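You operate a simulated robot arm through the tools that you are given. There is no shell and no other tool. Be economical: measure what you need, move in short steps, check, and stop when the job is done.

You are at the controls of a simulated two-armed robot. One attempt, no reset.

TASK
Lock the grey cabinet off with the red lock and the yellow tag.
Fine: main switch off, lock on the hook beside it, tag on its hook; then press the green cabinet button and see OFF.

The check looks at the end state, three seconds after you hand in, the way a careful person would. Anything else that was tipped, shoved, dropped, spilled or broken makes it a failure.

THE ROBOT
Two 6-joint arms with two-finger parallel grippers on one trunk, on a base that drives. Base frame: it is fixed to the floor where the robot stands at the start and does not move with it; the origin is under the middle of the robot, x ahead of it, y to its left, z up. Units: m, rad, N and s.
The left shoulder is at the start at [0.06, 0.187, 1.187], the right one opposite. With the tool pointing down near the work surface each hand reaches from about 0.1 to 0.6 m from the robot's upright axis, wherever it stands, measured 20 degrees to its own side. Places, roughly: black cabinet button [2.4, 0.3, 1]; blue lock [2.25, 0.5, 0.75]; coarse filter [2.25, 0.75, 0.75]; door latch [2.4, 0.2, 0.9]; fine filter [2, 0.75, 0.75]; green cabinet button [2.4, 0.2, 1.1]; grey cabinet [2.4, 0.1, 0.7]; hook beside the main switch [2.3, -0.1, 1.1]; main switch [2.3, 0, 1.2]; orange tag [2.25, 0.5, 0.75]; red lock [2, 0.5, 0.75]; tag hook on the cabinet [2.3, 0.1, 1.1]; tug three key [0.9, -0.8, 0.1]; tug three lever [1.5, -0.6, 0.2]; tug three stop [0.9, -0.9, 0.1]; yellow tag [2.25, 0.5, 0.75]. Payload 1.57 kg a hand.
The tool frame of a hand sits at the grasp point between the pads (the TCP): z along the fingers, y along the line on which they close. The tips reach 0.03 m beyond it. The gripper opens to 0.11 m. The fingers are 0.024 m wide and 0.012 m thick; the gripper's body (0.048 by 0.112 m) begins 0.078 m behind the TCP.
Orientation is that of the tool frame in the base frame, as a unit quaternion [x, y, z, w]. With the fingers straight down and closing along the base's y, the tool's x points along the base's -x, its y along +y and its z along -z.

THE INTERFACE
- The arms move only by the tool move_arm. It takes "left_series", "right_series" or both (then of equal length, played together; a hand with none holds still); each is a list of rows, each a list of 7 numbers: the shift along the tool's x, y, z in m, then the turn, a rotation vector about the tool's x, y, z in rad, then the gripper command, from -1 (fully open) to 1 (shut), values between in proportion. In form: [[tx, ty, tz, wx, wy, wz, gripper], ...]. A call has 1 to 8 rows; each row is the pose to reach, as a shift and turn from the pose commanded when the call began, along the tool's axes at that moment. Rows are played at 5 a second. More than 0.05 m and 0.15 rad between two rows, or a gripper value outside its range, and nothing of the call is played. Where a pose cannot be reached the arm comes as near as it can. A force on the tool above 90 N (or 10 N above the force at the start of the call, whichever is more), or a blocked arm, ends the call early, and 0.2 s more pass. The fingers move at their own pace (about 0.153 m/s each) and stop on an object; they squeeze with about 37 N. The grip force told is the motor's: it shows also when the fingers shut on nothing. Time passes only in rows, and 0.2 s behind the last, so rows that repeat a pose let the fingers close. It gives the time, the measured TCP pose, the force on the tool (base axes), the opening and the grip force at its end, in the units of the frame above (readings bear some noise), with the torque about the TCP (base axes, N m) and any sound that the robot's microphone picked up.
- Cameras (640 x 400 px; columns grow to the right, rows downward): "scene" is now at [0.0338, 0.002, 1.7636]; the picture's right is [0.01, -1.00, 0.00], its down [-0.43, -0.00, -0.90] and it looks along [0.90, 0.01, -0.43] (base axes); focal length 262 px, centre (320, 200). "left" rides on the left gripper at [0.07, -0.016, -0.141] in its tool frame; the picture's right is [0.23, 0.97, 0.00], its down [-0.86, 0.20, -0.48] and it looks along [-0.47, 0.11, 0.88] (tool axes); focal length 222 px, centre (320, 200). "right" rides on the right gripper at [0.07, 0.016, -0.141] in its tool frame; the picture's right is [-0.23, 0.97, 0.00], its down [-0.86, -0.20, -0.48] and it looks along [-0.47, -0.11, 0.88] (tool axes); focal length 222 px, centre (320, 200). There is no depth. A picture from a camera that has moved, and an enlarged one, comes with that camera's place and axes in the base frame and with its lens.
- get_image(camera): a new picture of that camera. No time passes.
- lift_body(by): slides the trunk up (or, below 0, down) by that many m; the arms and the scene camera ride with it, the base frame stays. It gives what a move gives, with no picture.
- steer(legs): drives the robot by 1 to 6 legs, each [ahead, left, turn to the left] in m, m and rad, along the robot's own axes; the way and the turn of a leg run together, so that a leg with both is an arc; at most 1.5 m and 3.142 rad a leg. The arms and the cameras ride along, it lands a little off, and it stops where it bumps. It gives what a move gives.
- aim_head(pan, tilt): turns the head with the scene camera to pan (to the left, within 1.501 rad either way) and tilt (down, from -0.506 to 1.204), counted from straight ahead of the robot. It gives what a move gives.
- close_up(camera, box): a new picture of the part [left, top, right, bottom] of that camera's present view, enlarged. No time passes.
- sign_off(): hands the job in; it is judged then, once.

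Work in short steps. Places have to be worked out from the pictures, the camera data and where the tool is seen: move nearer, look again, correct. Check each grasp and each placing, and mend what went wrong. You have 120 turns and 88 pictures in all, those below and enlarged ones among them. Open the grippers and draw the arms clear of the work before you hand the job in, unless the task says otherwise; then end with one line.

The tools are called after "Call:" as name(argument=value, ...) on one line, values as JSON. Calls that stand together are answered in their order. move_arm: Moves the arms, as the interface text tells. Its arguments: {"type":"object","properties":{"left_series":{"type":"array"},"right_series":{"type":"array"}},"required":[]} The other tools are called the same way: lift_body (by) slides the trunk up or down; steer (legs) drives the base; aim_head (pan, tilt) turns the head that bears the scene camera; get_image (camera) takes a picture; close_up (camera, box) takes an enlarged picture of a part of a camera's view; sign_off () hands the job in.

At the start:

```text
clock: 0.0
left_ee_pos: [0.4383, 0.1662, 1.3329]
left_tool_rot: [0.001, 1.0, -0.001, 0.0]
left_ft_force: [0.1, 1.5, -0.3]
left_ft_torque: [0.0, -0.03, 0.04]
left_gripper_width: 0.1101
left_gripper_force: 0.0
right_ee_pos: [0.3819, -0.1381, 1.4401]
right_tool_rot: [0.0, 1.0, 0.0, 0.0]
right_ft_force: [-0.4, -0.5, -0.6]
right_ft_torque: [-0.01, 0.0, -0.03]
right_gripper_width: 0.11
right_gripper_force: 0.2
trunk travel left (down, up): [-0.815, 0.175]
robot x, y, heading: [-0.0014, 0.0018, -0.003]
head pan, tilt: [0.009, 0.449]
```

scene: 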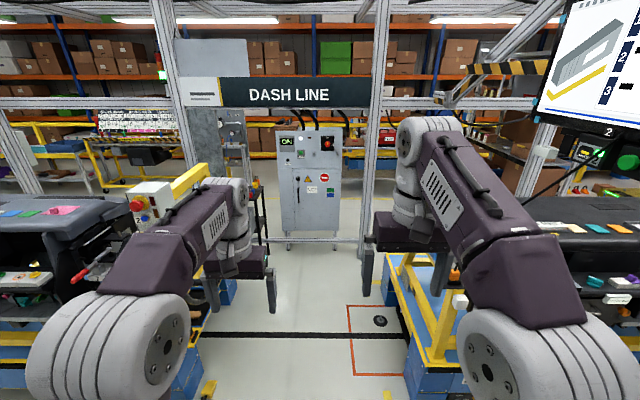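
right: 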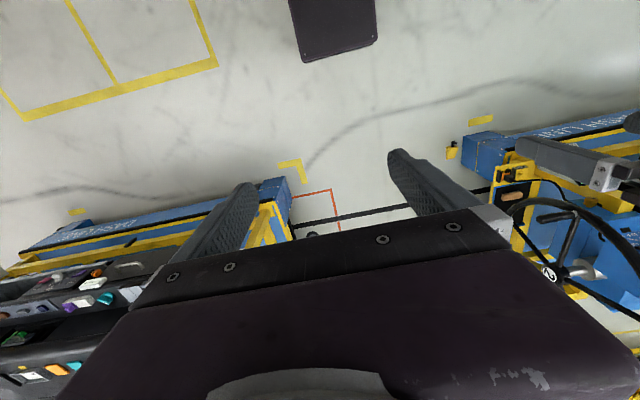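
left: 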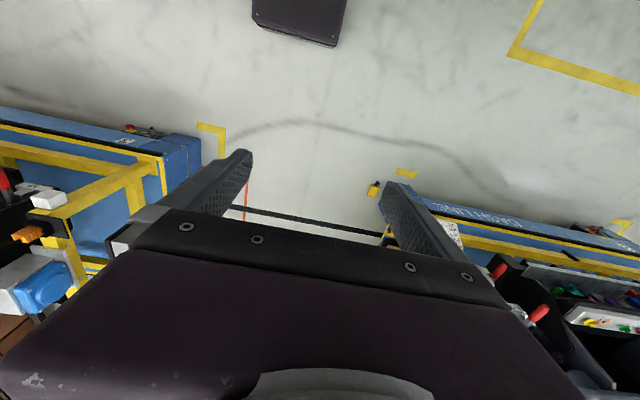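

The cabinet stands ahead with ON showing; I enlarge it and the area on the left where the lock and tags should be.

Call:
close_up(camera="scene", box=[260, 110, 370, 250])

Call:
close_up(camera="scene", box=[90, 100, 280, 220])

```text
2.86 times, centred on (315, 180) of scene
camera zoom: at [0.0338, 0.002, 1.7636], right [0.01, -1.0, 0.0], down [-0.43, 0.0, -0.9], along [0.9, 0.01, -0.43], focal length 749 px, centre (334, 257)
```

zoom: 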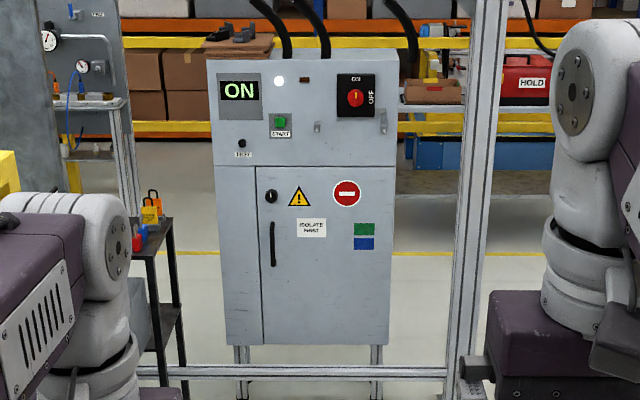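

```text
3.33 times, centred on (185, 160) of scene
camera zoom: at [0.0338, 0.002, 1.7636], right [0.01, -1.0, 0.0], down [-0.43, 0.0, -0.9], along [0.9, 0.01, -0.43], focal length 874 px, centre (770, 333)
```

zoom: 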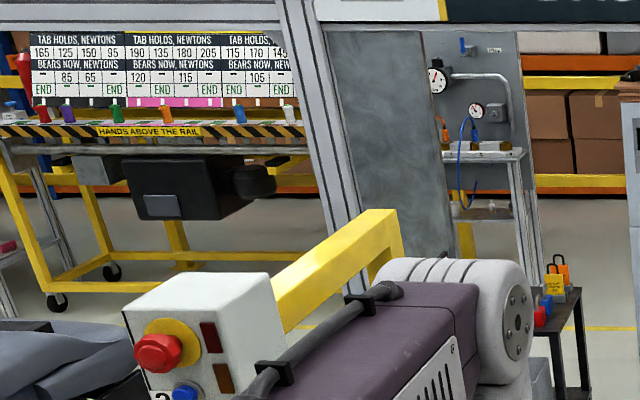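

I look down ahead and to the sides to see the free lane before driving.

Call:
aim_head(pan=0.0, tilt=0.9)

Call:
get_image(camera="scene")

```text
clock: 0.9
left_ee_pos: [0.4374, 0.1659, 1.3321]
left_tool_rot: [0.0, 1.0, 0.0, 0.0]
left_ft_force: [-0.1, 0.1, -0.3]
left_ft_torque: [0.0, 0.03, 0.04]
left_gripper_width: 0.11
left_gripper_force: 0.1
right_ee_pos: [0.3819, -0.1382, 1.4398]
right_tool_rot: [0.001, 1.0, -0.001, 0.0]
right_ft_force: [0.5, -0.9, -0.5]
right_ft_torque: [0.0, -0.03, 0.03]
right_gripper_width: 0.11
right_gripper_force: 0.2
trunk travel left (down, up): [-0.815, 0.175]
robot x, y, heading: [0.0011, -0.0013, -0.003]
head pan, tilt: [0.0, 0.901]
```

```text
82 pictures are left
camera scene: at [0.0173, 0.0011, 1.7251], right [0.0, -1.0, 0.0], down [-0.78, 0.0, -0.62], along [0.62, 0.0, -0.78], focal length 262 px, centre (320, 200)
```

scene: 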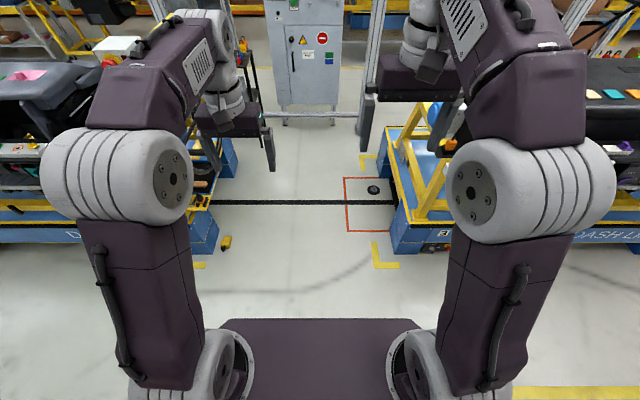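

The lane is free between the carts (about y −0.5 to 0.7). I drive a metre ahead, slightly left, keeping off the puck in the red square, then look.

Call:
steer(legs=[[0.9, 0.1, 0]])

Call:
aim_head(pan=0.3, tilt=0.6)

Call:
get_image(camera="scene")

```text
clock: 5.7
left_ee_pos: [1.3369, 0.2702, 1.3328]
left_tool_rot: [-0.001, 1.0, 0.0, 0.001]
left_ft_force: [-0.4, -0.5, -0.3]
left_ft_torque: [0.0, -0.01, -0.03]
left_gripper_width: 0.11
left_gripper_force: 0.1
right_ee_pos: [1.2807, -0.0357, 1.4404]
right_tool_rot: [-0.002, 1.0, 0.0, 0.0]
right_ft_force: [-1.0, 0.6, -0.3]
right_ft_torque: [0.0, 0.0, 0.01]
right_gripper_width: 0.1099
right_gripper_force: 0.0
trunk travel left (down, up): [-0.815, 0.175]
robot x, y, heading: [0.8987, 0.1033, 0.005]
head pan, tilt: [0.0, 0.901]
```

```text
clock: 6.5
left_ee_pos: [1.3384, 0.2705, 1.3324]
left_tool_rot: [-0.001, 1.0, 0.0, 0.0]
left_ft_force: [0.0, -0.5, -0.1]
left_ft_torque: [0.0, 0.01, 0.03]
left_gripper_width: 0.1098
left_gripper_force: 0.1
right_ee_pos: [1.2825, -0.036, 1.4386]
right_tool_rot: [-0.003, 1.0, 0.0, -0.001]
right_ft_force: [-0.4, -0.7, -0.4]
right_ft_torque: [0.0, 0.02, -0.03]
right_gripper_width: 0.1099
right_gripper_force: 0.1
trunk travel left (down, up): [-0.815, 0.175]
robot x, y, heading: [0.9013, 0.0998, 0.005]
head pan, tilt: [0.3, 0.6]
```

```text
81 pictures are left
camera scene: at [0.9274, 0.1294, 1.7497], right [0.3, -0.95, 0.0], down [-0.54, -0.17, -0.82], along [0.79, 0.25, -0.57], focal length 262 px, centre (320, 200)
```

scene: 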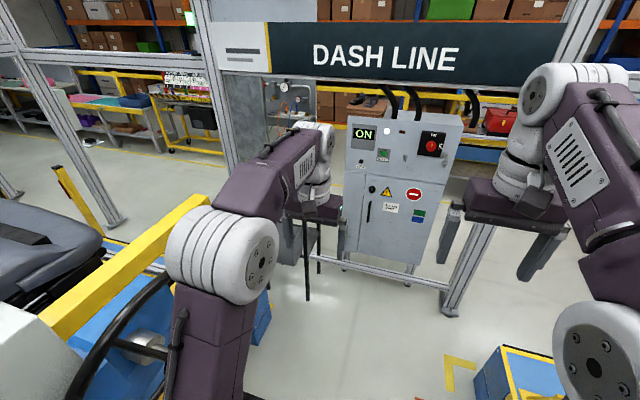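

The lane stays clear; the posts of the gantry flank the cabinet at x≈2.3. I go on half a metre with a slight shift left and look toward the lock stand with both cameras.

Call:
steer(legs=[[0.5, 0.1, 0]])

Call:
get_image(camera="scene")

Call:
get_image(camera="left")

```text
clock: 9.5
left_ee_pos: [1.8339, 0.3813, 1.3329]
left_tool_rot: [-0.009, 1.0, 0.0, 0.001]
left_ft_force: [0.6, -0.5, -0.1]
left_ft_torque: [0.01, -0.01, -0.04]
left_gripper_width: 0.1098
left_gripper_force: 0.0
right_ee_pos: [1.7819, 0.0742, 1.4415]
right_tool_rot: [-0.008, 1.0, 0.0, 0.001]
right_ft_force: [0.4, -0.5, -0.2]
right_ft_torque: [-0.02, -0.01, 0.01]
right_gripper_width: 0.1099
right_gripper_force: 0.1
trunk travel left (down, up): [-0.815, 0.175]
robot x, y, heading: [1.4022, 0.2083, 0.019]
head pan, tilt: [0.3, 0.6]
```

```text
80 pictures are left
camera scene: at [1.4234, 0.2341, 1.7499], right [0.31, -0.95, 0.0], down [-0.54, -0.18, -0.83], along [0.78, 0.26, -0.56], focal length 262 px, centre (320, 200)
```

scene: 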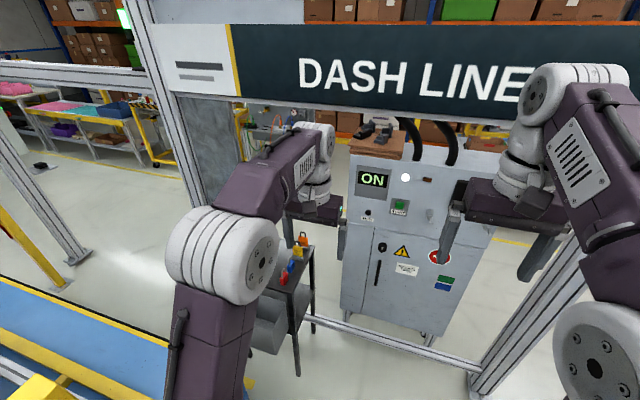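

```text
79 pictures are left
camera left: at [1.765, 0.3638, 1.4741], right [-0.24, 0.97, 0.0], down [0.85, 0.21, 0.48], along [0.47, 0.12, -0.88], focal length 222 px, centre (320, 200)
```

left: 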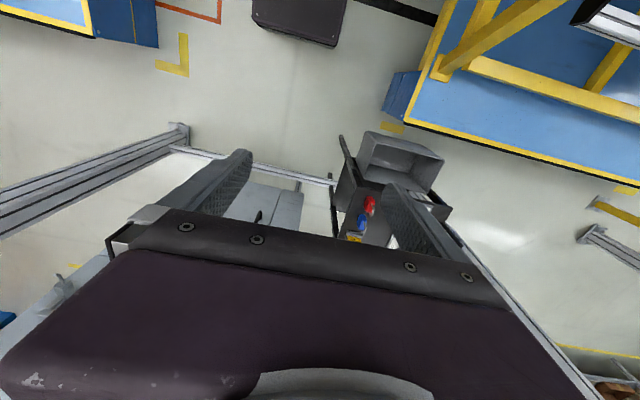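

The stand with red lock, blue lock and tags is just beyond the left hand. I enlarge it from both cameras.

Call:
close_up(camera="left", box=[310, 120, 470, 260])

Call:
close_up(camera="scene", box=[240, 210, 350, 380])

Call:
close_up(camera="scene", box=[330, 130, 500, 290])

```text
2.86 times, centred on (390, 190) of left
camera zoom: at [1.765, 0.3638, 1.4741], right [-0.24, 0.97, 0.0], down [0.85, 0.21, 0.48], along [0.47, 0.12, -0.88], focal length 635 px, centre (120, 229)
```

zoom: 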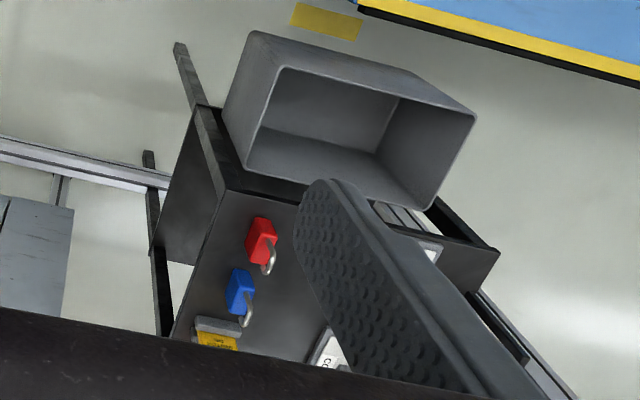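

```text
2.35 times, centred on (295, 295) of scene
camera zoom: at [1.4234, 0.2341, 1.7499], right [0.31, -0.95, 0.0], down [-0.54, -0.18, -0.83], along [0.78, 0.26, -0.56], focal length 617 px, centre (379, -24)
```

zoom: 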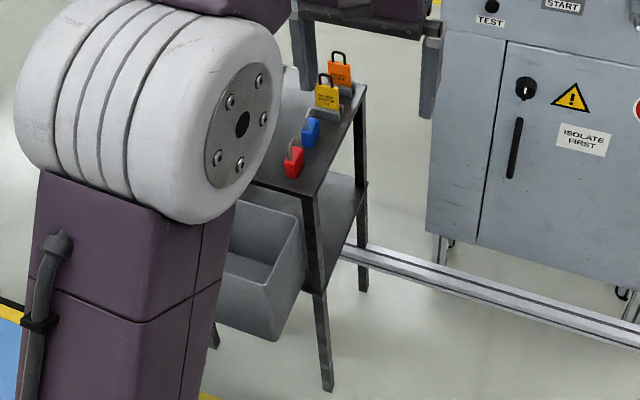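

```text
2.50 times, centred on (415, 210) of scene
camera zoom: at [1.4234, 0.2341, 1.7499], right [0.31, -0.95, 0.0], down [-0.54, -0.18, -0.83], along [0.78, 0.26, -0.56], focal length 656 px, centre (82, 175)
```

zoom: 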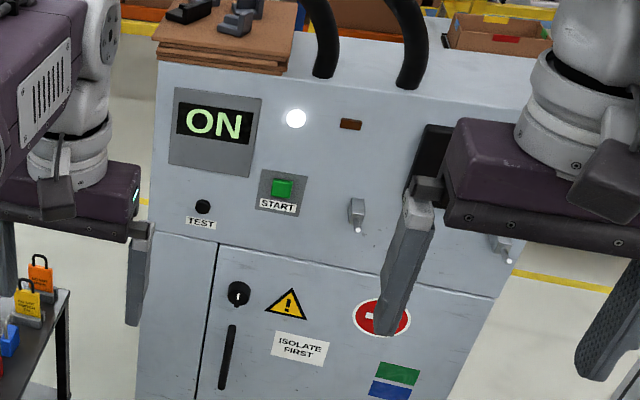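

Red lock stands at about (2.10, 0.64) on a table at z≈0.745, tags near (2.28, 0.64). I drive to about (1.58, 0.42) and pull the left hand back for a look from above.

Call:
steer(legs=[[0.17, 0.21, -0.019]])

Call:
get_image(camera="left")

Call:
get_image(camera="scene")

```text
clock: 11.4
left_ee_pos: [2.0067, 0.5803, 1.3339]
left_tool_rot: [0.003, 1.0, 0.0, 0.001]
left_ft_force: [-0.1, 0.9, 0.7]
left_ft_torque: [0.02, 0.0, -0.02]
left_gripper_width: 0.1099
left_gripper_force: 0.1
right_ee_pos: [1.9501, 0.2758, 1.4404]
right_tool_rot: [0.002, 1.0, 0.001, 0.001]
right_ft_force: [-0.3, 0.3, 0.4]
right_ft_torque: [0.02, -0.04, -0.02]
right_gripper_width: 0.1099
right_gripper_force: 0.1
trunk travel left (down, up): [-0.815, 0.175]
robot x, y, heading: [1.5723, 0.4161, -0.008]
head pan, tilt: [0.3, 0.6]
```

```text
75 pictures are left
camera left: at [1.9387, 0.565, 1.4743], right [-0.22, 0.97, 0.0], down [0.86, 0.2, 0.48], along [0.47, 0.11, -0.88], focal length 222 px, centre (320, 200)
```

left: 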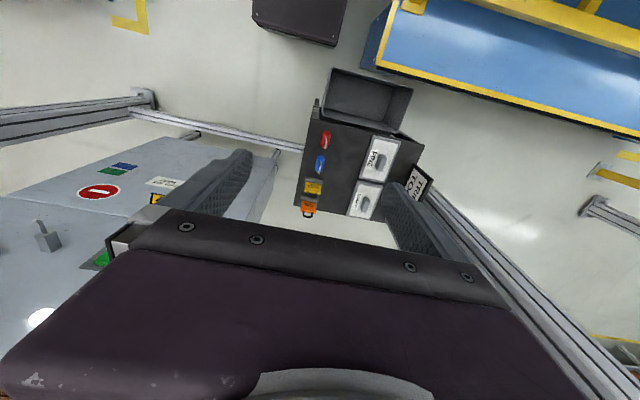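

```text
74 pictures are left
camera scene: at [1.5945, 0.4423, 1.7499], right [0.29, -0.96, 0.0], down [-0.54, -0.16, -0.83], along [0.79, 0.24, -0.56], focal length 262 px, centre (320, 200)
```

scene: 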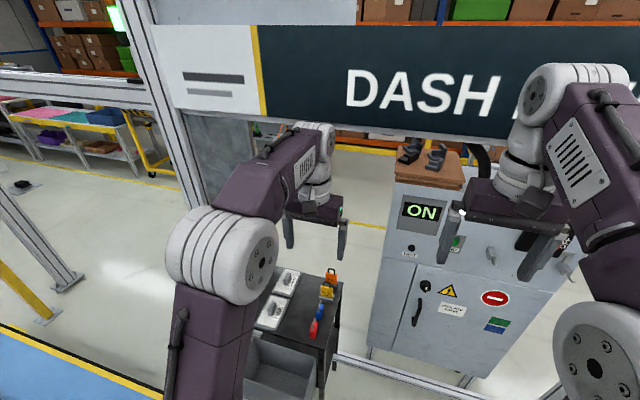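

I enlarge the table in both views to see the orientation of locks and tags.

Call:
close_up(camera="left", box=[280, 100, 440, 220])

Call:
close_up(camera="scene", box=[260, 250, 360, 350])

```text
3.33 times, centred on (360, 160) of left
camera zoom: at [1.9387, 0.565, 1.4743], right [-0.22, 0.97, 0.0], down [0.86, 0.2, 0.48], along [0.47, 0.11, -0.88], focal length 740 px, centre (187, 333)
```

zoom: 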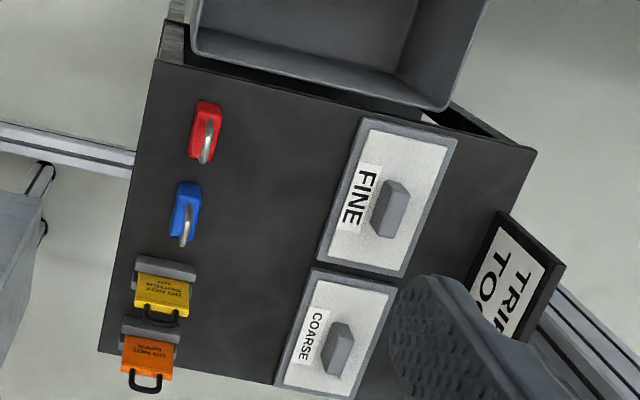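

```text
4.00 times, centred on (310, 300) of scene
camera zoom: at [1.5945, 0.4423, 1.7499], right [0.29, -0.96, 0.0], down [-0.54, -0.16, -0.83], along [0.79, 0.24, -0.56], focal length 1049 px, centre (360, -200)
```

zoom: 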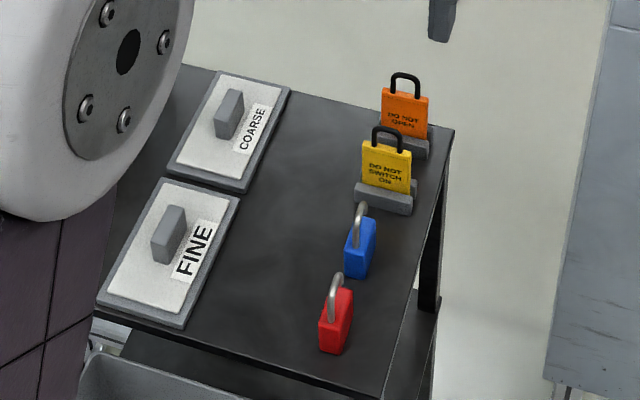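

Locks stand with their width along x (red at ≈(2.10, 0.625), blue 0.08 m behind), tags face the robot. I lower the trunk 0.3 m, then yaw the left gripper 90° so it closes along x and narrow its opening.

Call:
lift_body(by=-0.3)

Call:
move_arm(left_series=[[0, 0, 0, 0, 0, -0.15, 0], [0, 0, 0, 0, 0, -0.3, 0], [0, 0, 0, 0, 0, -0.45, 0], [0, 0, 0, 0, 0, -0.6, 0.2], [0, 0, 0, 0, 0, -0.75, 0.2], [0, 0, 0, 0, 0, -0.9, 0.2], [0, 0, 0, 0, 0, -1.05, 0.2], [0, 0, 0, 0, 0, -1.2, 0.2]])

Call:
move_arm(left_series=[[0, 0, 0, 0, 0, -0.13, 0.2], [0, 0, 0, 0, 0, -0.25, 0.2], [0, 0, 0, 0, 0, -0.37, 0.2], [0, 0, 0, 0, 0, -0.37, 0.2]])

Call:
get_image(camera="left")

```text
clock: 14.4
left_ee_pos: [2.0087, 0.5821, 1.0324]
left_tool_rot: [0.003, 1.0, 0.0, 0.0]
left_ft_force: [-0.3, 0.5, 0.0]
left_ft_torque: [0.02, 0.04, 0.0]
left_gripper_width: 0.11
left_gripper_force: 0.1
right_ee_pos: [1.9504, 0.2765, 1.1401]
right_tool_rot: [0.002, 1.0, -0.001, 0.0]
right_ft_force: [0.9, -0.3, 0.1]
right_ft_torque: [0.02, -0.03, 0.0]
right_gripper_width: 0.11
right_gripper_force: 0.0
trunk travel left (down, up): [-0.515, 0.475]
robot x, y, heading: [1.5713, 0.4175, 0.001]
head pan, tilt: [0.3, 0.6]
```

```text
clock: 16.2
left_ee_pos: [2.0081, 0.583, 1.0311]
left_tool_rot: [-0.565, 0.825, 0.0, 0.0]
left_ft_force: [0.0, 0.1, -0.4]
left_ft_torque: [-0.01, 0.01, -0.03]
left_gripper_width: 0.0439
left_gripper_force: 0.0
right_ee_pos: [1.9505, 0.2774, 1.1404]
right_tool_rot: [0.002, 1.0, 0.0, -0.001]
right_ft_force: [0.0, -0.1, -0.4]
right_ft_torque: [-0.03, -0.03, 0.01]
right_gripper_width: 0.1101
right_gripper_force: 0.2
trunk travel left (down, up): [-0.515, 0.475]
robot x, y, heading: [1.5729, 0.4164, 0.0]
head pan, tilt: [0.3, 0.6]
```

```text
clock: 17.2
left_ee_pos: [2.0094, 0.5824, 1.0327]
left_tool_rot: [-0.706, 0.708, 0.0, 0.0]
left_ft_force: [-0.1, 0.0, 0.1]
left_ft_torque: [-0.04, 0.07, 0.01]
left_gripper_width: 0.0438
left_gripper_force: 0.0
right_ee_pos: [1.9515, 0.2773, 1.1396]
right_tool_rot: [0.002, 1.0, 0.0, 0.0]
right_ft_force: [0.4, -0.5, -0.5]
right_ft_torque: [0.03, -0.03, -0.02]
right_gripper_width: 0.1098
right_gripper_force: 0.1
trunk travel left (down, up): [-0.515, 0.475]
robot x, y, heading: [1.5725, 0.4182, -0.002]
head pan, tilt: [0.3, 0.6]
```

```text
71 pictures are left
camera left: at [2.0257, 0.513, 1.1736], right [-0.97, -0.22, 0.0], down [-0.2, 0.86, 0.48], along [-0.11, 0.47, -0.88], focal length 222 px, centre (320, 200)
```

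left: 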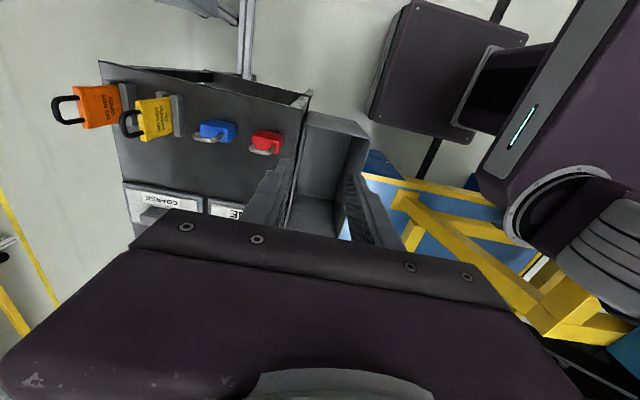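

The gripper now closes along x. I enlarge to locate the red lock better.

Call:
close_up(camera="left", box=[180, 100, 340, 200])

```text
4.00 times, centred on (260, 150) of left
camera zoom: at [2.0257, 0.513, 1.1736], right [-0.97, -0.22, 0.0], down [-0.2, 0.86, 0.48], along [-0.11, 0.47, -0.88], focal length 888 px, centre (560, 400)
```

zoom: 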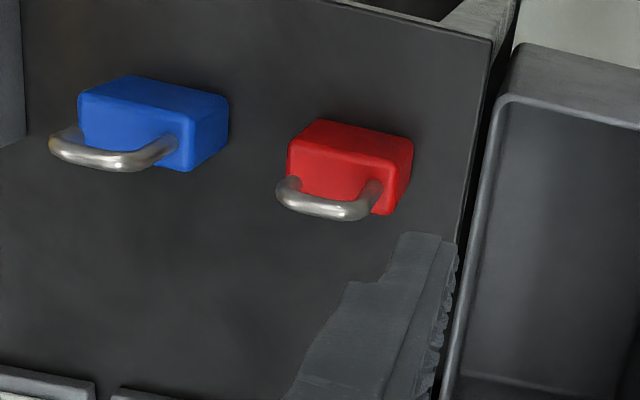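

Red lock body centre ≈(2.096, 0.631), 0.04 wide along x. I move above it and part way down with 0.065 opening, then check.

Call:
move_arm(left_series=[[-0.025, -0.043, 0, 0, 0, 0, -0.2], [-0.05, -0.087, 0, 0, 0, 0, -0.2], [-0.05, -0.087, 0.05, 0, 0, 0, -0.2], [-0.05, -0.087, 0.1, 0, 0, 0, -0.2], [-0.05, -0.087, 0.15, 0, 0, 0, -0.2], [-0.05, -0.087, 0.17, 0, 0, 0, -0.2], [-0.05, -0.087, 0.17, 0, 0, 0, -0.2]])

Call:
get_image(camera="left")

Call:
close_up(camera="scene", box=[220, 200, 420, 400])

```text
refused: row 2 steps farther than a row can; nothing moved
```

```text
69 pictures are left
camera left: at [2.0257, 0.513, 1.1736], right [-0.97, -0.22, 0.0], down [-0.2, 0.86, 0.48], along [-0.11, 0.47, -0.88], focal length 222 px, centre (320, 200)
```

left: 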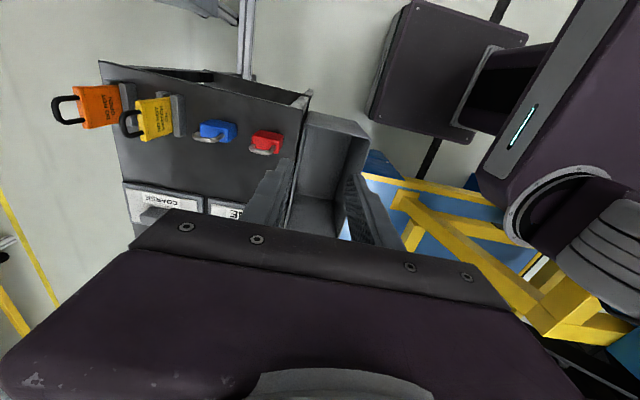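

```text
2.00 times, centred on (320, 300) of scene
camera zoom: at [1.5964, 0.4445, 1.4498], right [0.29, -0.96, 0.0], down [-0.54, -0.16, -0.83], along [0.79, 0.24, -0.56], focal length 524 px, centre (320, 0)
```

zoom: 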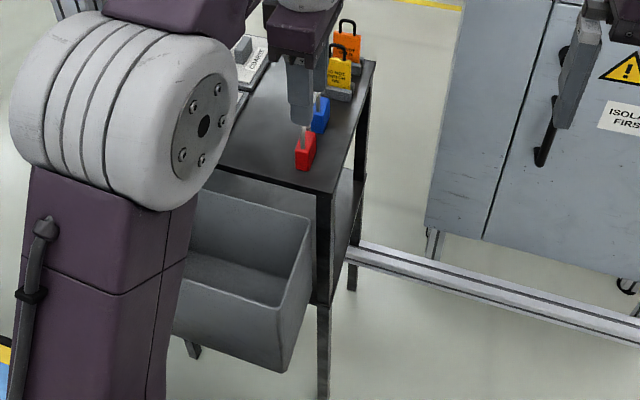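

The step was slightly too large for a row; I resend with smaller steps.

Call:
move_arm(left_series=[[-0.02, -0.03, 0, 0, 0, 0, -0.2], [-0.04, -0.06, 0, 0, 0, 0, -0.2], [-0.05, -0.087, 0, 0, 0, 0, -0.2], [-0.05, -0.087, 0.045, 0, 0, 0, -0.2], [-0.05, -0.087, 0.09, 0, 0, 0, -0.2], [-0.05, -0.087, 0.13, 0, 0, 0, -0.2], [-0.05, -0.087, 0.17, 0, 0, 0, -0.2], [-0.05, -0.087, 0.17, 0, 0, 0, -0.2]])

Call:
get_image(camera="left")

Call:
close_up(camera="scene", box=[260, 200, 400, 320])

```text
clock: 19.0
left_ee_pos: [2.0949, 0.6297, 0.8605]
left_tool_rot: [-0.705, 0.709, 0.0, 0.001]
left_ft_force: [-0.8, 0.1, 0.9]
left_ft_torque: [-0.01, 0.0, -0.02]
left_gripper_width: 0.0661
left_gripper_force: 0.1
left hand out of reach, approached as far as the arm can: row 3
right_ee_pos: [1.951, 0.2771, 1.1406]
right_tool_rot: [0.002, 1.0, 0.0, -0.001]
right_ft_force: [-0.5, 1.3, -0.3]
right_ft_torque: [-0.02, 0.02, -0.03]
right_gripper_width: 0.1101
right_gripper_force: 0.0
trunk travel left (down, up): [-0.515, 0.475]
robot x, y, heading: [1.569, 0.4211, -0.002]
head pan, tilt: [0.3, 0.6]
```

```text
67 pictures are left
camera left: at [2.1127, 0.5605, 1.0023], right [-0.97, -0.22, 0.0], down [-0.2, 0.86, 0.48], along [-0.11, 0.47, -0.88], focal length 222 px, centre (320, 200)
```

left: 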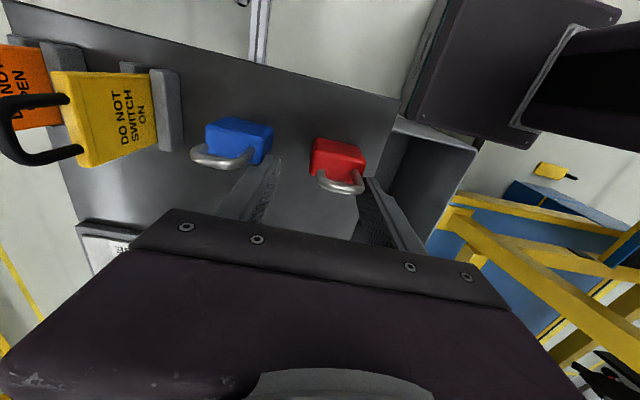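

```text
3.33 times, centred on (330, 260) of scene
camera zoom: at [1.5962, 0.4444, 1.4498], right [0.29, -0.96, 0.0], down [-0.54, -0.16, -0.83], along [0.79, 0.24, -0.56], focal length 874 px, centre (287, 0)
```

zoom: 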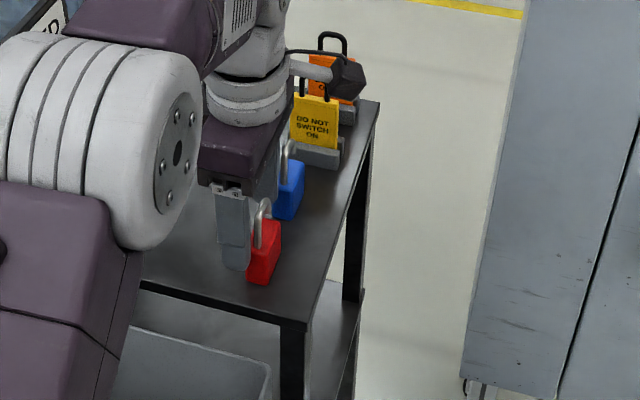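

The fingers straddle the lock roughly; I enlarge to correct the x offset.

Call:
close_up(camera="left", box=[240, 110, 400, 210])

```text
4.00 times, centred on (320, 160) of left
camera zoom: at [2.1127, 0.5605, 1.0023], right [-0.97, -0.22, 0.0], down [-0.2, 0.86, 0.48], along [-0.11, 0.47, -0.88], focal length 888 px, centre (320, 360)
```

zoom: 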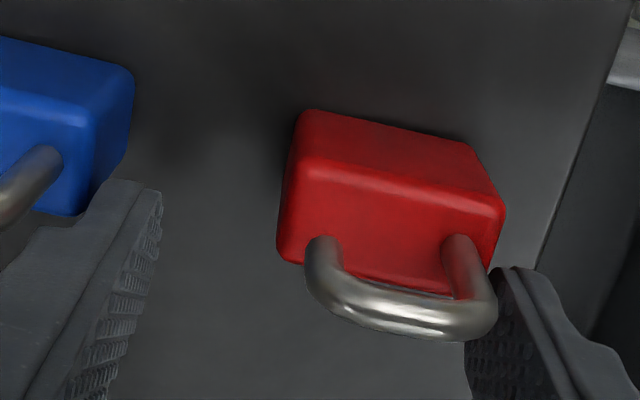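

Triangulating the two views puts the table at z≈0.79 and the lock top at 0.84, centre (2.086, 0.617). I centre on it and descend only to z≈0.832.

Call:
move_arm(left_series=[[0, 0.009, 0, 0, 0, 0, -0.2], [0.013, 0.009, 0, 0, 0, 0, -0.2], [0.013, 0.009, 0.015, 0, 0, 0, -0.2], [0.013, 0.009, 0.028, 0, 0, 0, -0.2], [0.013, 0.009, 0.028, 0, 0, 0, -0.2]])

Call:
get_image(camera="left")

Call:
close_up(camera="scene", box=[260, 200, 400, 320])

```text
clock: 20.2
left_ee_pos: [2.0871, 0.6179, 0.833]
left_tool_rot: [-0.705, 0.709, 0.0, 0.001]
left_ft_force: [0.8, 0.2, -0.9]
left_ft_torque: [0.01, -0.01, 0.03]
left_gripper_width: 0.0659
left_gripper_force: 0.0
right_ee_pos: [1.9506, 0.2774, 1.1408]
right_tool_rot: [0.002, 1.0, -0.001, 0.0]
right_ft_force: [-0.2, -0.4, -0.4]
right_ft_torque: [0.01, -0.01, 0.01]
right_gripper_width: 0.1101
right_gripper_force: 0.0
trunk travel left (down, up): [-0.515, 0.475]
robot x, y, heading: [1.5688, 0.4174, -0.005]
head pan, tilt: [0.3, 0.6]
```

```text
64 pictures are left
camera left: at [2.1038, 0.5494, 0.9749], right [-0.97, -0.22, 0.0], down [-0.2, 0.86, 0.48], along [-0.11, 0.47, -0.88], focal length 222 px, centre (320, 200)
```

left: 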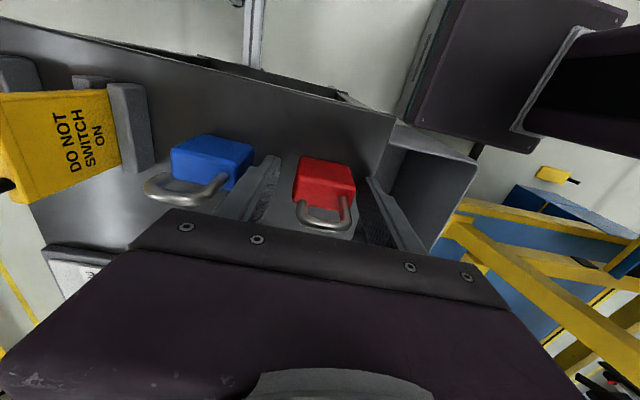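

```text
3.33 times, centred on (330, 260) of scene
camera zoom: at [1.5964, 0.4445, 1.4498], right [0.29, -0.96, 0.0], down [-0.54, -0.16, -0.83], along [0.79, 0.24, -0.56], focal length 874 px, centre (287, 0)
```

zoom: 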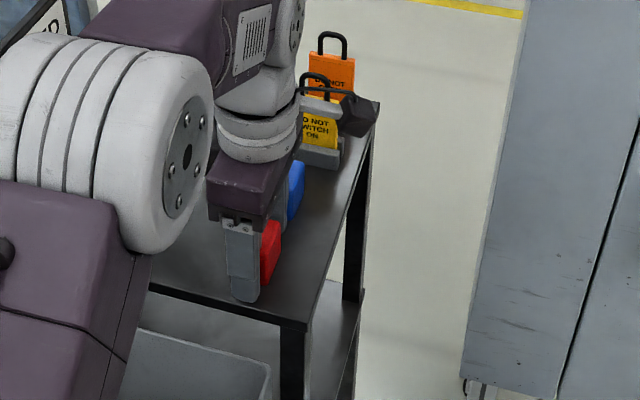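

I enlarge to check whether the fingers are centred on the lock's thickness.

Call:
close_up(camera="left", box=[240, 130, 400, 230])

```text
4.00 times, centred on (320, 180) of left
camera zoom: at [2.1038, 0.5494, 0.9749], right [-0.97, -0.22, 0.0], down [-0.2, 0.86, 0.48], along [-0.11, 0.47, -0.88], focal length 888 px, centre (320, 280)
```

zoom: 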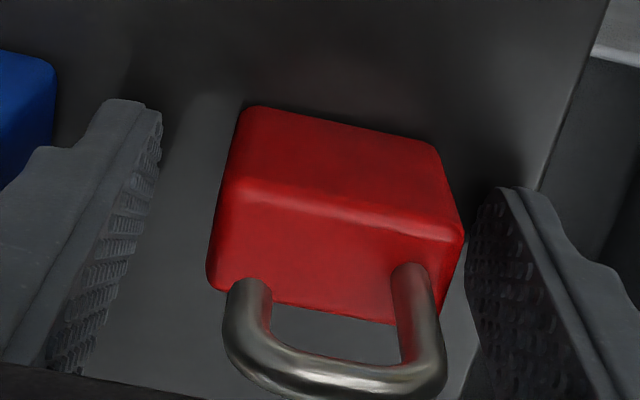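

Well centred; a 4 mm nudge in y and I close.

Call:
move_arm(left_series=[[0.004, 0.001, 0, 0, 0, 0, -0.2], [0.004, 0.001, 0, 0, 0, 0, 0.3], [0.004, 0.001, 0, 0, 0, 0, 1], [0.004, 0.001, 0, 0, 0, 0, 1]])

Call:
move_arm(left_series=[[0, 0, -0.03, 0, 0, 0, 1], [0, 0, -0.07, 0, 0, 0, 1], [0, 0, -0.12, 0, 0, 0, 1], [0, 0, -0.17, 0, 0, 0, 1]])

Call:
get_image(camera="left")

```text
clock: 21.2
left_ee_pos: [2.0861, 0.6154, 0.8333]
left_tool_rot: [-0.705, 0.709, 0.001, 0.0]
left_ft_force: [-0.1, -0.8, -0.3]
left_ft_torque: [0.05, 0.03, 0.01]
left_gripper_width: 0.0418
left_gripper_force: 36.9
right_ee_pos: [1.9508, 0.2773, 1.1408]
right_tool_rot: [0.002, 1.0, 0.0, 0.0]
right_ft_force: [-0.6, 0.6, 0.8]
right_ft_torque: [-0.02, -0.03, -0.02]
right_gripper_width: 0.1102
right_gripper_force: 0.0
trunk travel left (down, up): [-0.515, 0.475]
robot x, y, heading: [1.5696, 0.4154, -0.003]
head pan, tilt: [0.3, 0.6]
```

```text
clock: 22.2
left_ee_pos: [2.086, 0.6141, 1.0043]
left_tool_rot: [-0.705, 0.709, 0.0, 0.0]
left_ft_force: [-0.5, 0.4, -1.1]
left_ft_torque: [0.01, 0.01, -0.01]
left_gripper_width: 0.0415
left_gripper_force: 37.6
right_ee_pos: [1.9509, 0.2769, 1.1387]
right_tool_rot: [0.001, 1.0, 0.001, 0.0]
right_ft_force: [0.9, 0.7, -0.6]
right_ft_torque: [0.0, 0.0, -0.03]
right_gripper_width: 0.11
right_gripper_force: 0.1
trunk travel left (down, up): [-0.515, 0.475]
robot x, y, heading: [1.5716, 0.4171, -0.007]
head pan, tilt: [0.3, 0.6]
```

```text
61 pictures are left
camera left: at [2.1035, 0.545, 1.1451], right [-0.97, -0.22, 0.0], down [-0.19, 0.86, 0.48], along [-0.11, 0.47, -0.88], focal length 222 px, centre (320, 200)
```

left: 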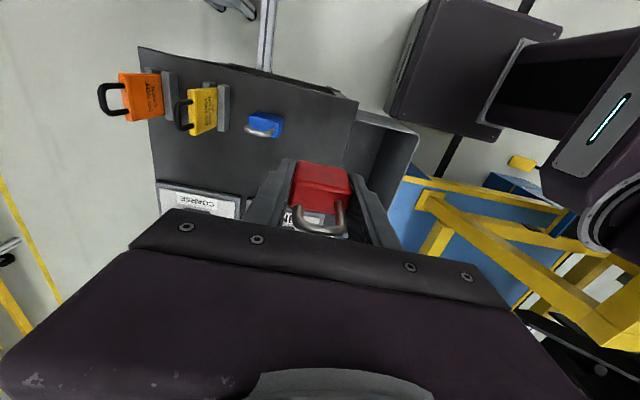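

Red lock is held (0.0415 m). I raise the trunk back, yaw the hand back to square, and drive right toward the cabinet.

Call:
lift_body(by=0.3)

Call:
move_arm(left_series=[[0, 0, 0, 0, 0, 0.15, 1], [0, 0, 0, 0, 0, 0.3, 1], [0, 0, 0, 0, 0, 0.45, 1], [0, 0, 0, 0, 0, 0.6, 1], [0, 0, 0, 0, 0, 0.75, 1], [0, 0, 0, 0, 0, 0.9, 1], [0, 0, 0, 0, 0, 1.05, 1], [0, 0, 0, 0, 0, 1.2, 1]])

Call:
move_arm(left_series=[[0, 0, 0, 0, 0, 0.13, 1], [0, 0, 0, 0, 0, 0.25, 1], [0, 0, 0, 0, 0, 0.37, 1], [0.05, 0, 0, 0, 0, 0.37, 1], [0.1, 0, 0, 0, 0, 0.37, 1]])

Call:
steer(legs=[[0, -0.45, 0]])

Call:
aim_head(pan=0.0, tilt=0.6)

Call:
get_image(camera="scene")

```text
clock: 25.2
left_ee_pos: [2.0859, 0.6143, 1.303]
left_tool_rot: [-0.705, 0.709, 0.001, -0.001]
left_ft_force: [0.1, -0.1, -1.7]
left_ft_torque: [-0.01, -0.03, 0.0]
left_gripper_width: 0.0418
left_gripper_force: 36.5
right_ee_pos: [1.952, 0.2773, 1.4401]
right_tool_rot: [0.002, 1.0, 0.0, 0.0]
right_ft_force: [-0.1, -0.2, -0.1]
right_ft_torque: [0.03, -0.03, 0.0]
right_gripper_width: 0.1101
right_gripper_force: 0.0
trunk travel left (down, up): [-0.815, 0.175]
robot x, y, heading: [1.5665, 0.4171, -0.004]
head pan, tilt: [0.3, 0.6]
```

```text
clock: 27.0
left_ee_pos: [2.0871, 0.6143, 1.3034]
left_tool_rot: [-0.181, 0.984, -0.001, 0.0]
left_ft_force: [-0.3, 0.7, -1.0]
left_ft_torque: [-0.01, -0.01, -0.02]
left_gripper_width: 0.0413
left_gripper_force: 37.1
right_ee_pos: [1.9509, 0.2771, 1.4395]
right_tool_rot: [0.001, 1.0, 0.0, 0.0]
right_ft_force: [-0.5, 0.5, -0.2]
right_ft_torque: [0.03, 0.01, 0.01]
right_gripper_width: 0.11
right_gripper_force: 0.1
trunk travel left (down, up): [-0.815, 0.175]
robot x, y, heading: [1.573, 0.4188, -0.002]
head pan, tilt: [0.3, 0.6]
```

```text
clock: 28.2
left_ee_pos: [1.989, 0.5766, 1.3049]
left_tool_rot: [0.004, 1.0, 0.0, 0.003]
left_ft_force: [0.1, 0.1, -1.0]
left_ft_torque: [0.0, -0.04, 0.02]
left_gripper_width: 0.0415
left_gripper_force: 37.1
right_ee_pos: [1.9468, 0.277, 1.4411]
right_tool_rot: [0.002, 1.0, 0.0, 0.002]
right_ft_force: [0.1, -1.1, 0.1]
right_ft_torque: [0.01, -0.04, -0.02]
right_gripper_width: 0.1101
right_gripper_force: 0.0
trunk travel left (down, up): [-0.815, 0.175]
robot x, y, heading: [1.5684, 0.4129, -0.004]
head pan, tilt: [0.3, 0.6]
```

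```text
clock: 30.9
left_ee_pos: [1.9893, 0.1356, 1.3026]
left_tool_rot: [0.003, 1.0, -0.001, -0.001]
left_ft_force: [0.3, 0.1, -1.3]
left_ft_torque: [0.0, 0.0, 0.01]
left_gripper_width: 0.0415
left_gripper_force: 36.9
right_ee_pos: [1.9492, -0.1657, 1.4396]
right_tool_rot: [0.003, 1.0, -0.001, 0.0]
right_ft_force: [0.5, 0.5, -0.7]
right_ft_torque: [-0.05, 0.01, -0.01]
right_gripper_width: 0.1101
right_gripper_force: 0.1
trunk travel left (down, up): [-0.815, 0.175]
robot x, y, heading: [1.5651, -0.0259, -0.009]
head pan, tilt: [0.3, 0.6]
```

```text
clock: 31.7
left_ee_pos: [1.9898, 0.1335, 1.3048]
left_tool_rot: [0.005, 1.0, 0.0, 0.0]
left_ft_force: [-0.8, 0.4, -0.9]
left_ft_torque: [0.05, -0.05, -0.01]
left_gripper_width: 0.0414
left_gripper_force: 37.1
right_ee_pos: [1.9476, -0.1681, 1.4399]
right_tool_rot: [0.004, 1.0, 0.0, 0.0]
right_ft_force: [-0.2, -0.7, -0.1]
right_ft_torque: [0.01, -0.02, 0.01]
right_gripper_width: 0.1098
right_gripper_force: 0.1
trunk travel left (down, up): [-0.815, 0.175]
robot x, y, heading: [1.5682, -0.0274, -0.0]
head pan, tilt: [0.0, 0.6]
```

```text
60 pictures are left
camera scene: at [1.5981, -0.0258, 1.7498], right [-0.01, -1.0, 0.0], down [-0.57, 0.0, -0.82], along [0.82, 0.0, -0.57], focal length 262 px, centre (320, 200)
```

scene: 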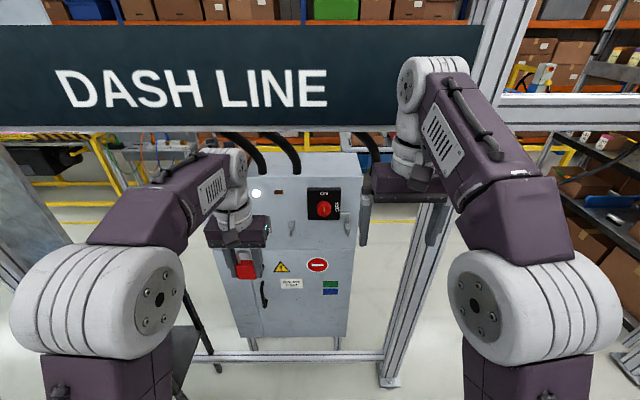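

The lock rides well. From two views the switch lies near (2.32, −0.04, 1.21). I enlarge the panel.

Call:
close_up(camera="scene", box=[220, 150, 380, 270])

```text
3.33 times, centred on (300, 210) of scene
camera zoom: at [1.5981, -0.0258, 1.7498], right [-0.01, -1.0, 0.0], down [-0.57, 0.0, -0.82], along [0.82, 0.0, -0.57], focal length 874 px, centre (387, 167)
```

zoom: 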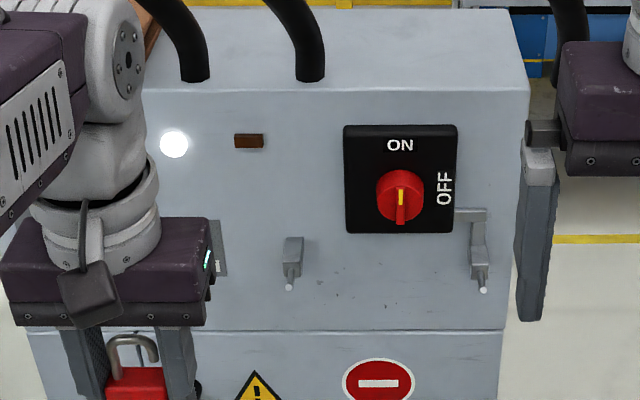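

The switch knob's bar is vertical at ON, OFF to the right; hooks are pegs at y≈−0.1 and y≈0.07. I pitch the right hand forward so it can look at and grip the knob.

Call:
move_arm(right_series=[[0, 0, 0.02, 0, -0.15, 0, -1], [0, 0, 0.04, 0, -0.3, 0, -1], [0, 0, 0.06, 0, -0.45, 0, -1], [0, 0, 0.08, 0, -0.6, 0, -1], [0, 0, 0.1, 0, -0.75, 0, -1], [0, 0, 0.12, 0, -0.9, 0, -1], [0, 0, 0.14, 0, -1.05, 0, -1], [0, 0, 0.16, 0, -1.2, 0, -1]])

Call:
move_arm(right_series=[[0, 0, 0, 0, -0.13, 0, -1], [0, 0, 0, 0, -0.25, 0, -1], [0, 0, 0, 0, -0.37, 0, -1], [0, 0, 0, 0, -0.37, 0, -1]])

Call:
get_image(camera="right")

Call:
get_image(camera="scene")

```text
clock: 33.5
left_ee_pos: [1.9906, 0.1347, 1.304]
left_tool_rot: [0.003, 1.0, -0.001, 0.0]
left_ft_force: [-0.3, -0.6, -1.5]
left_ft_torque: [0.01, -0.01, 0.0]
left_gripper_width: 0.0414
left_gripper_force: 37.2
right_ee_pos: [1.9993, -0.1376, 1.3436]
right_tool_rot: [0.002, 0.827, -0.002, 0.562]
right_ft_force: [-0.4, 0.0, 0.2]
right_ft_torque: [-0.01, 0.05, -0.03]
right_gripper_width: 0.11
right_gripper_force: 0.1
right hand out of reach, approached as far as the arm can: row 4, 5, 6, 7, 8
trunk travel left (down, up): [-0.815, 0.175]
robot x, y, heading: [1.5666, -0.0236, -0.006]
head pan, tilt: [0.0, 0.6]
```

```text
clock: 34.5
left_ee_pos: [1.9899, 0.1328, 1.3049]
left_tool_rot: [0.003, 1.0, 0.0, 0.0]
left_ft_force: [0.6, -0.2, -1.1]
left_ft_torque: [0.02, 0.01, 0.01]
left_gripper_width: 0.0416
left_gripper_force: 37.3
right_ee_pos: [2.0424, -0.1068, 1.3683]
right_tool_rot: [0.003, 0.706, -0.002, 0.708]
right_ft_force: [0.4, -0.7, 0.9]
right_ft_torque: [-0.01, 0.0, 0.02]
right_gripper_width: 0.1101
right_gripper_force: 0.1
right hand out of reach, approached as far as the arm can: row 1, 2, 3, 4
trunk travel left (down, up): [-0.815, 0.175]
robot x, y, heading: [1.568, -0.0272, -0.006]
head pan, tilt: [0.0, 0.6]
```

```text
58 pictures are left
camera right: at [1.9007, -0.0909, 1.2977], right [0.01, 0.97, 0.23], down [-0.48, -0.2, 0.85], along [0.88, -0.11, 0.47], focal length 222 px, centre (320, 200)
```

right: 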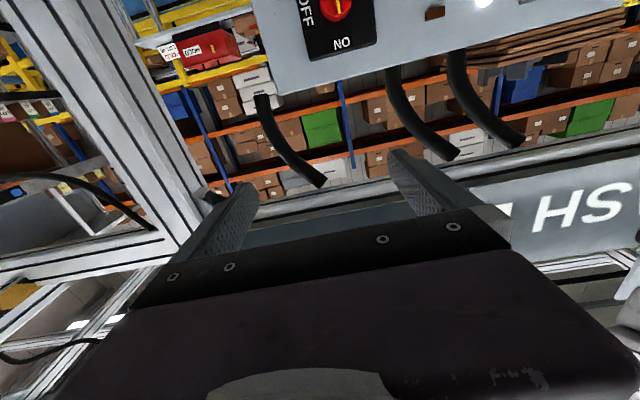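

```text
57 pictures are left
camera scene: at [1.5975, -0.0255, 1.7498], right [-0.01, -1.0, 0.0], down [-0.56, 0.0, -0.83], along [0.83, 0.0, -0.56], focal length 262 px, centre (320, 200)
```

scene: 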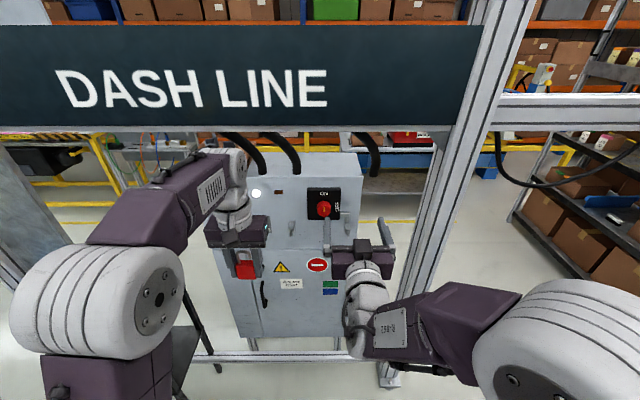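

The right hand now points forward at (2.04, −0.11, 1.37). I lower it to switch height and centre on y≈−0.045, shifting the left hand a bit left for room.

Call:
move_arm(right_series=[[0.04, 0.01, 0, 0, 0, 0, -1], [0.08, 0.02, 0, 0, 0, 0, -0.6], [0.12, 0.04, 0, 0, 0, 0, -0.2], [0.155, 0.06, 0, 0, 0, 0, -0.2], [0.155, 0.06, 0, 0, 0, 0, -0.2]], left_series=[[0, 0.02, 0, 0, 0, 0, 1], [0, 0.04, 0, 0, 0, 0, 1], [0, 0.06, 0, 0, 0, 0, 1], [0, 0.08, 0, 0, 0, 0, 1], [0, 0.08, 0, 0, 0, 0, 1]])

Call:
get_image(camera="right")

Call:
close_up(camera="scene", box=[220, 150, 400, 280])

```text
clock: 35.7
left_ee_pos: [1.9899, 0.2136, 1.3055]
left_tool_rot: [0.003, 1.0, -0.001, 0.0]
left_ft_force: [-1.2, -0.2, -0.7]
left_ft_torque: [0.02, -0.04, -0.04]
left_gripper_width: 0.0416
left_gripper_force: 36.9
right_ee_pos: [2.0687, -0.0214, 1.2492]
right_tool_rot: [0.002, 0.708, -0.003, 0.706]
right_ft_force: [-0.5, -0.2, -0.9]
right_ft_torque: [-0.01, 0.03, 0.02]
right_gripper_width: 0.0659
right_gripper_force: 0.1
right hand out of reach, approached as far as the arm can: row 1, 2, 3, 4, 5
trunk travel left (down, up): [-0.815, 0.175]
robot x, y, heading: [1.5737, -0.0267, -0.007]
head pan, tilt: [0.0, 0.6]
```

```text
56 pictures are left
camera right: at [1.9274, -0.0036, 1.1786], right [0.01, 0.97, 0.22], down [-0.48, -0.19, 0.86], along [0.88, -0.11, 0.46], focal length 222 px, centre (320, 200)
```

right: 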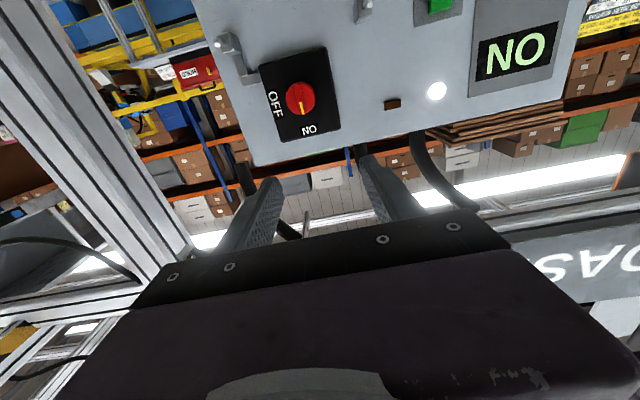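

```text
3.08 times, centred on (310, 215) of scene
camera zoom: at [1.598, -0.0261, 1.7498], right [-0.01, -1.0, 0.0], down [-0.56, 0.0, -0.83], along [0.83, 0.0, -0.56], focal length 807 px, centre (351, 154)
```

zoom: 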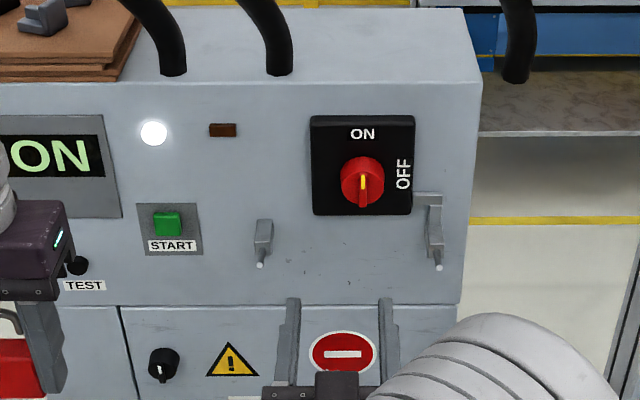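

Triangulation puts the knob at about (2.36, −0.045, 1.195). I extend the right hand 0.15 m forward and re-measure.

Call:
move_arm(right_series=[[0.01, 0, 0.04, 0, 0, 0, -0.2], [0.018, 0, 0.08, 0, 0, 0, -0.2], [0.018, 0, 0.12, 0, 0, 0, -0.2], [0.018, 0, 0.15, 0, 0, 0, -0.2], [0.018, 0, 0.15, 0, 0, 0, -0.2]])

Call:
get_image(camera="right")

```text
clock: 36.9
left_ee_pos: [1.9907, 0.2134, 1.3044]
left_tool_rot: [0.003, 1.0, 0.0, 0.0]
left_ft_force: [0.2, 0.0, -0.6]
left_ft_torque: [0.01, 0.02, -0.01]
left_gripper_width: 0.0414
left_gripper_force: 36.8
right_ee_pos: [2.2181, -0.0227, 1.2291]
right_tool_rot: [0.001, 0.708, -0.002, 0.707]
right_ft_force: [-0.1, 0.3, -0.4]
right_ft_torque: [0.04, 0.0, -0.01]
right_gripper_width: 0.066
right_gripper_force: 0.1
trunk travel left (down, up): [-0.815, 0.175]
robot x, y, heading: [1.5659, -0.0259, -0.003]
head pan, tilt: [0.0, 0.6]
```

```text
54 pictures are left
camera right: at [2.0762, -0.0067, 1.1587], right [0.01, 0.97, 0.23], down [-0.48, -0.2, 0.86], along [0.88, -0.11, 0.47], focal length 222 px, centre (320, 200)
```

right: 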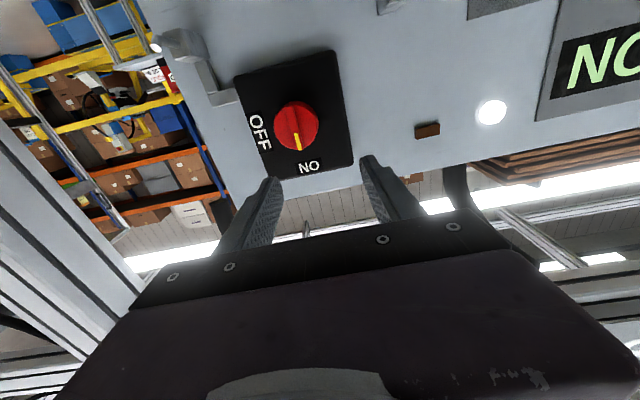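

I enlarge for a precise fix on the knob.

Call:
close_up(camera="right", box=[220, 70, 380, 190])

Call:
close_up(camera="scene", box=[270, 170, 390, 260])

```text
3.33 times, centred on (300, 130) of right
camera zoom: at [2.0762, -0.0067, 1.1587], right [0.01, 0.97, 0.23], down [-0.48, -0.2, 0.86], along [0.88, -0.11, 0.47], focal length 740 px, centre (387, 433)
```

zoom: 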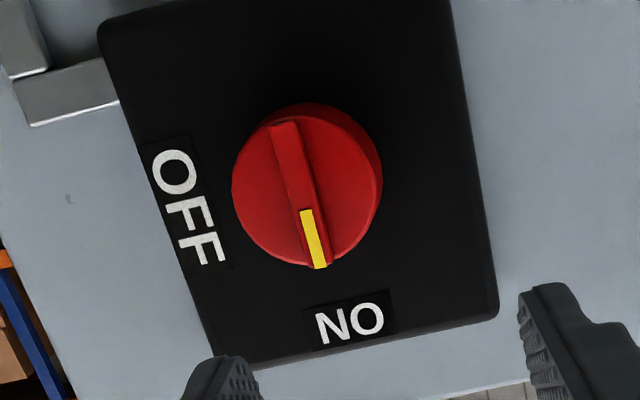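

```text
4.44 times, centred on (330, 215) of scene
camera zoom: at [1.598, -0.025, 1.7498], right [-0.01, -1.0, 0.0], down [-0.56, 0.0, -0.83], along [0.83, -0.01, -0.56], focal length 1166 px, centre (276, 133)
```

zoom: 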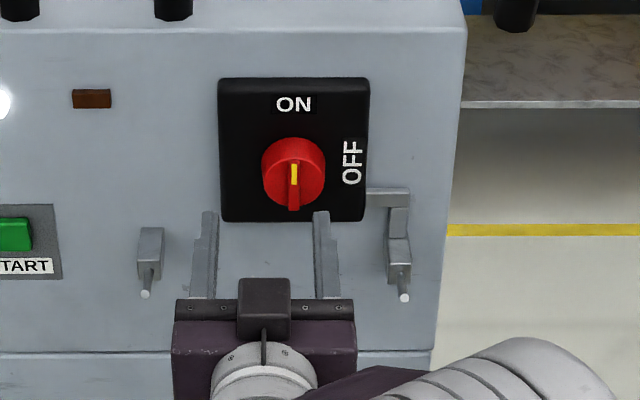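

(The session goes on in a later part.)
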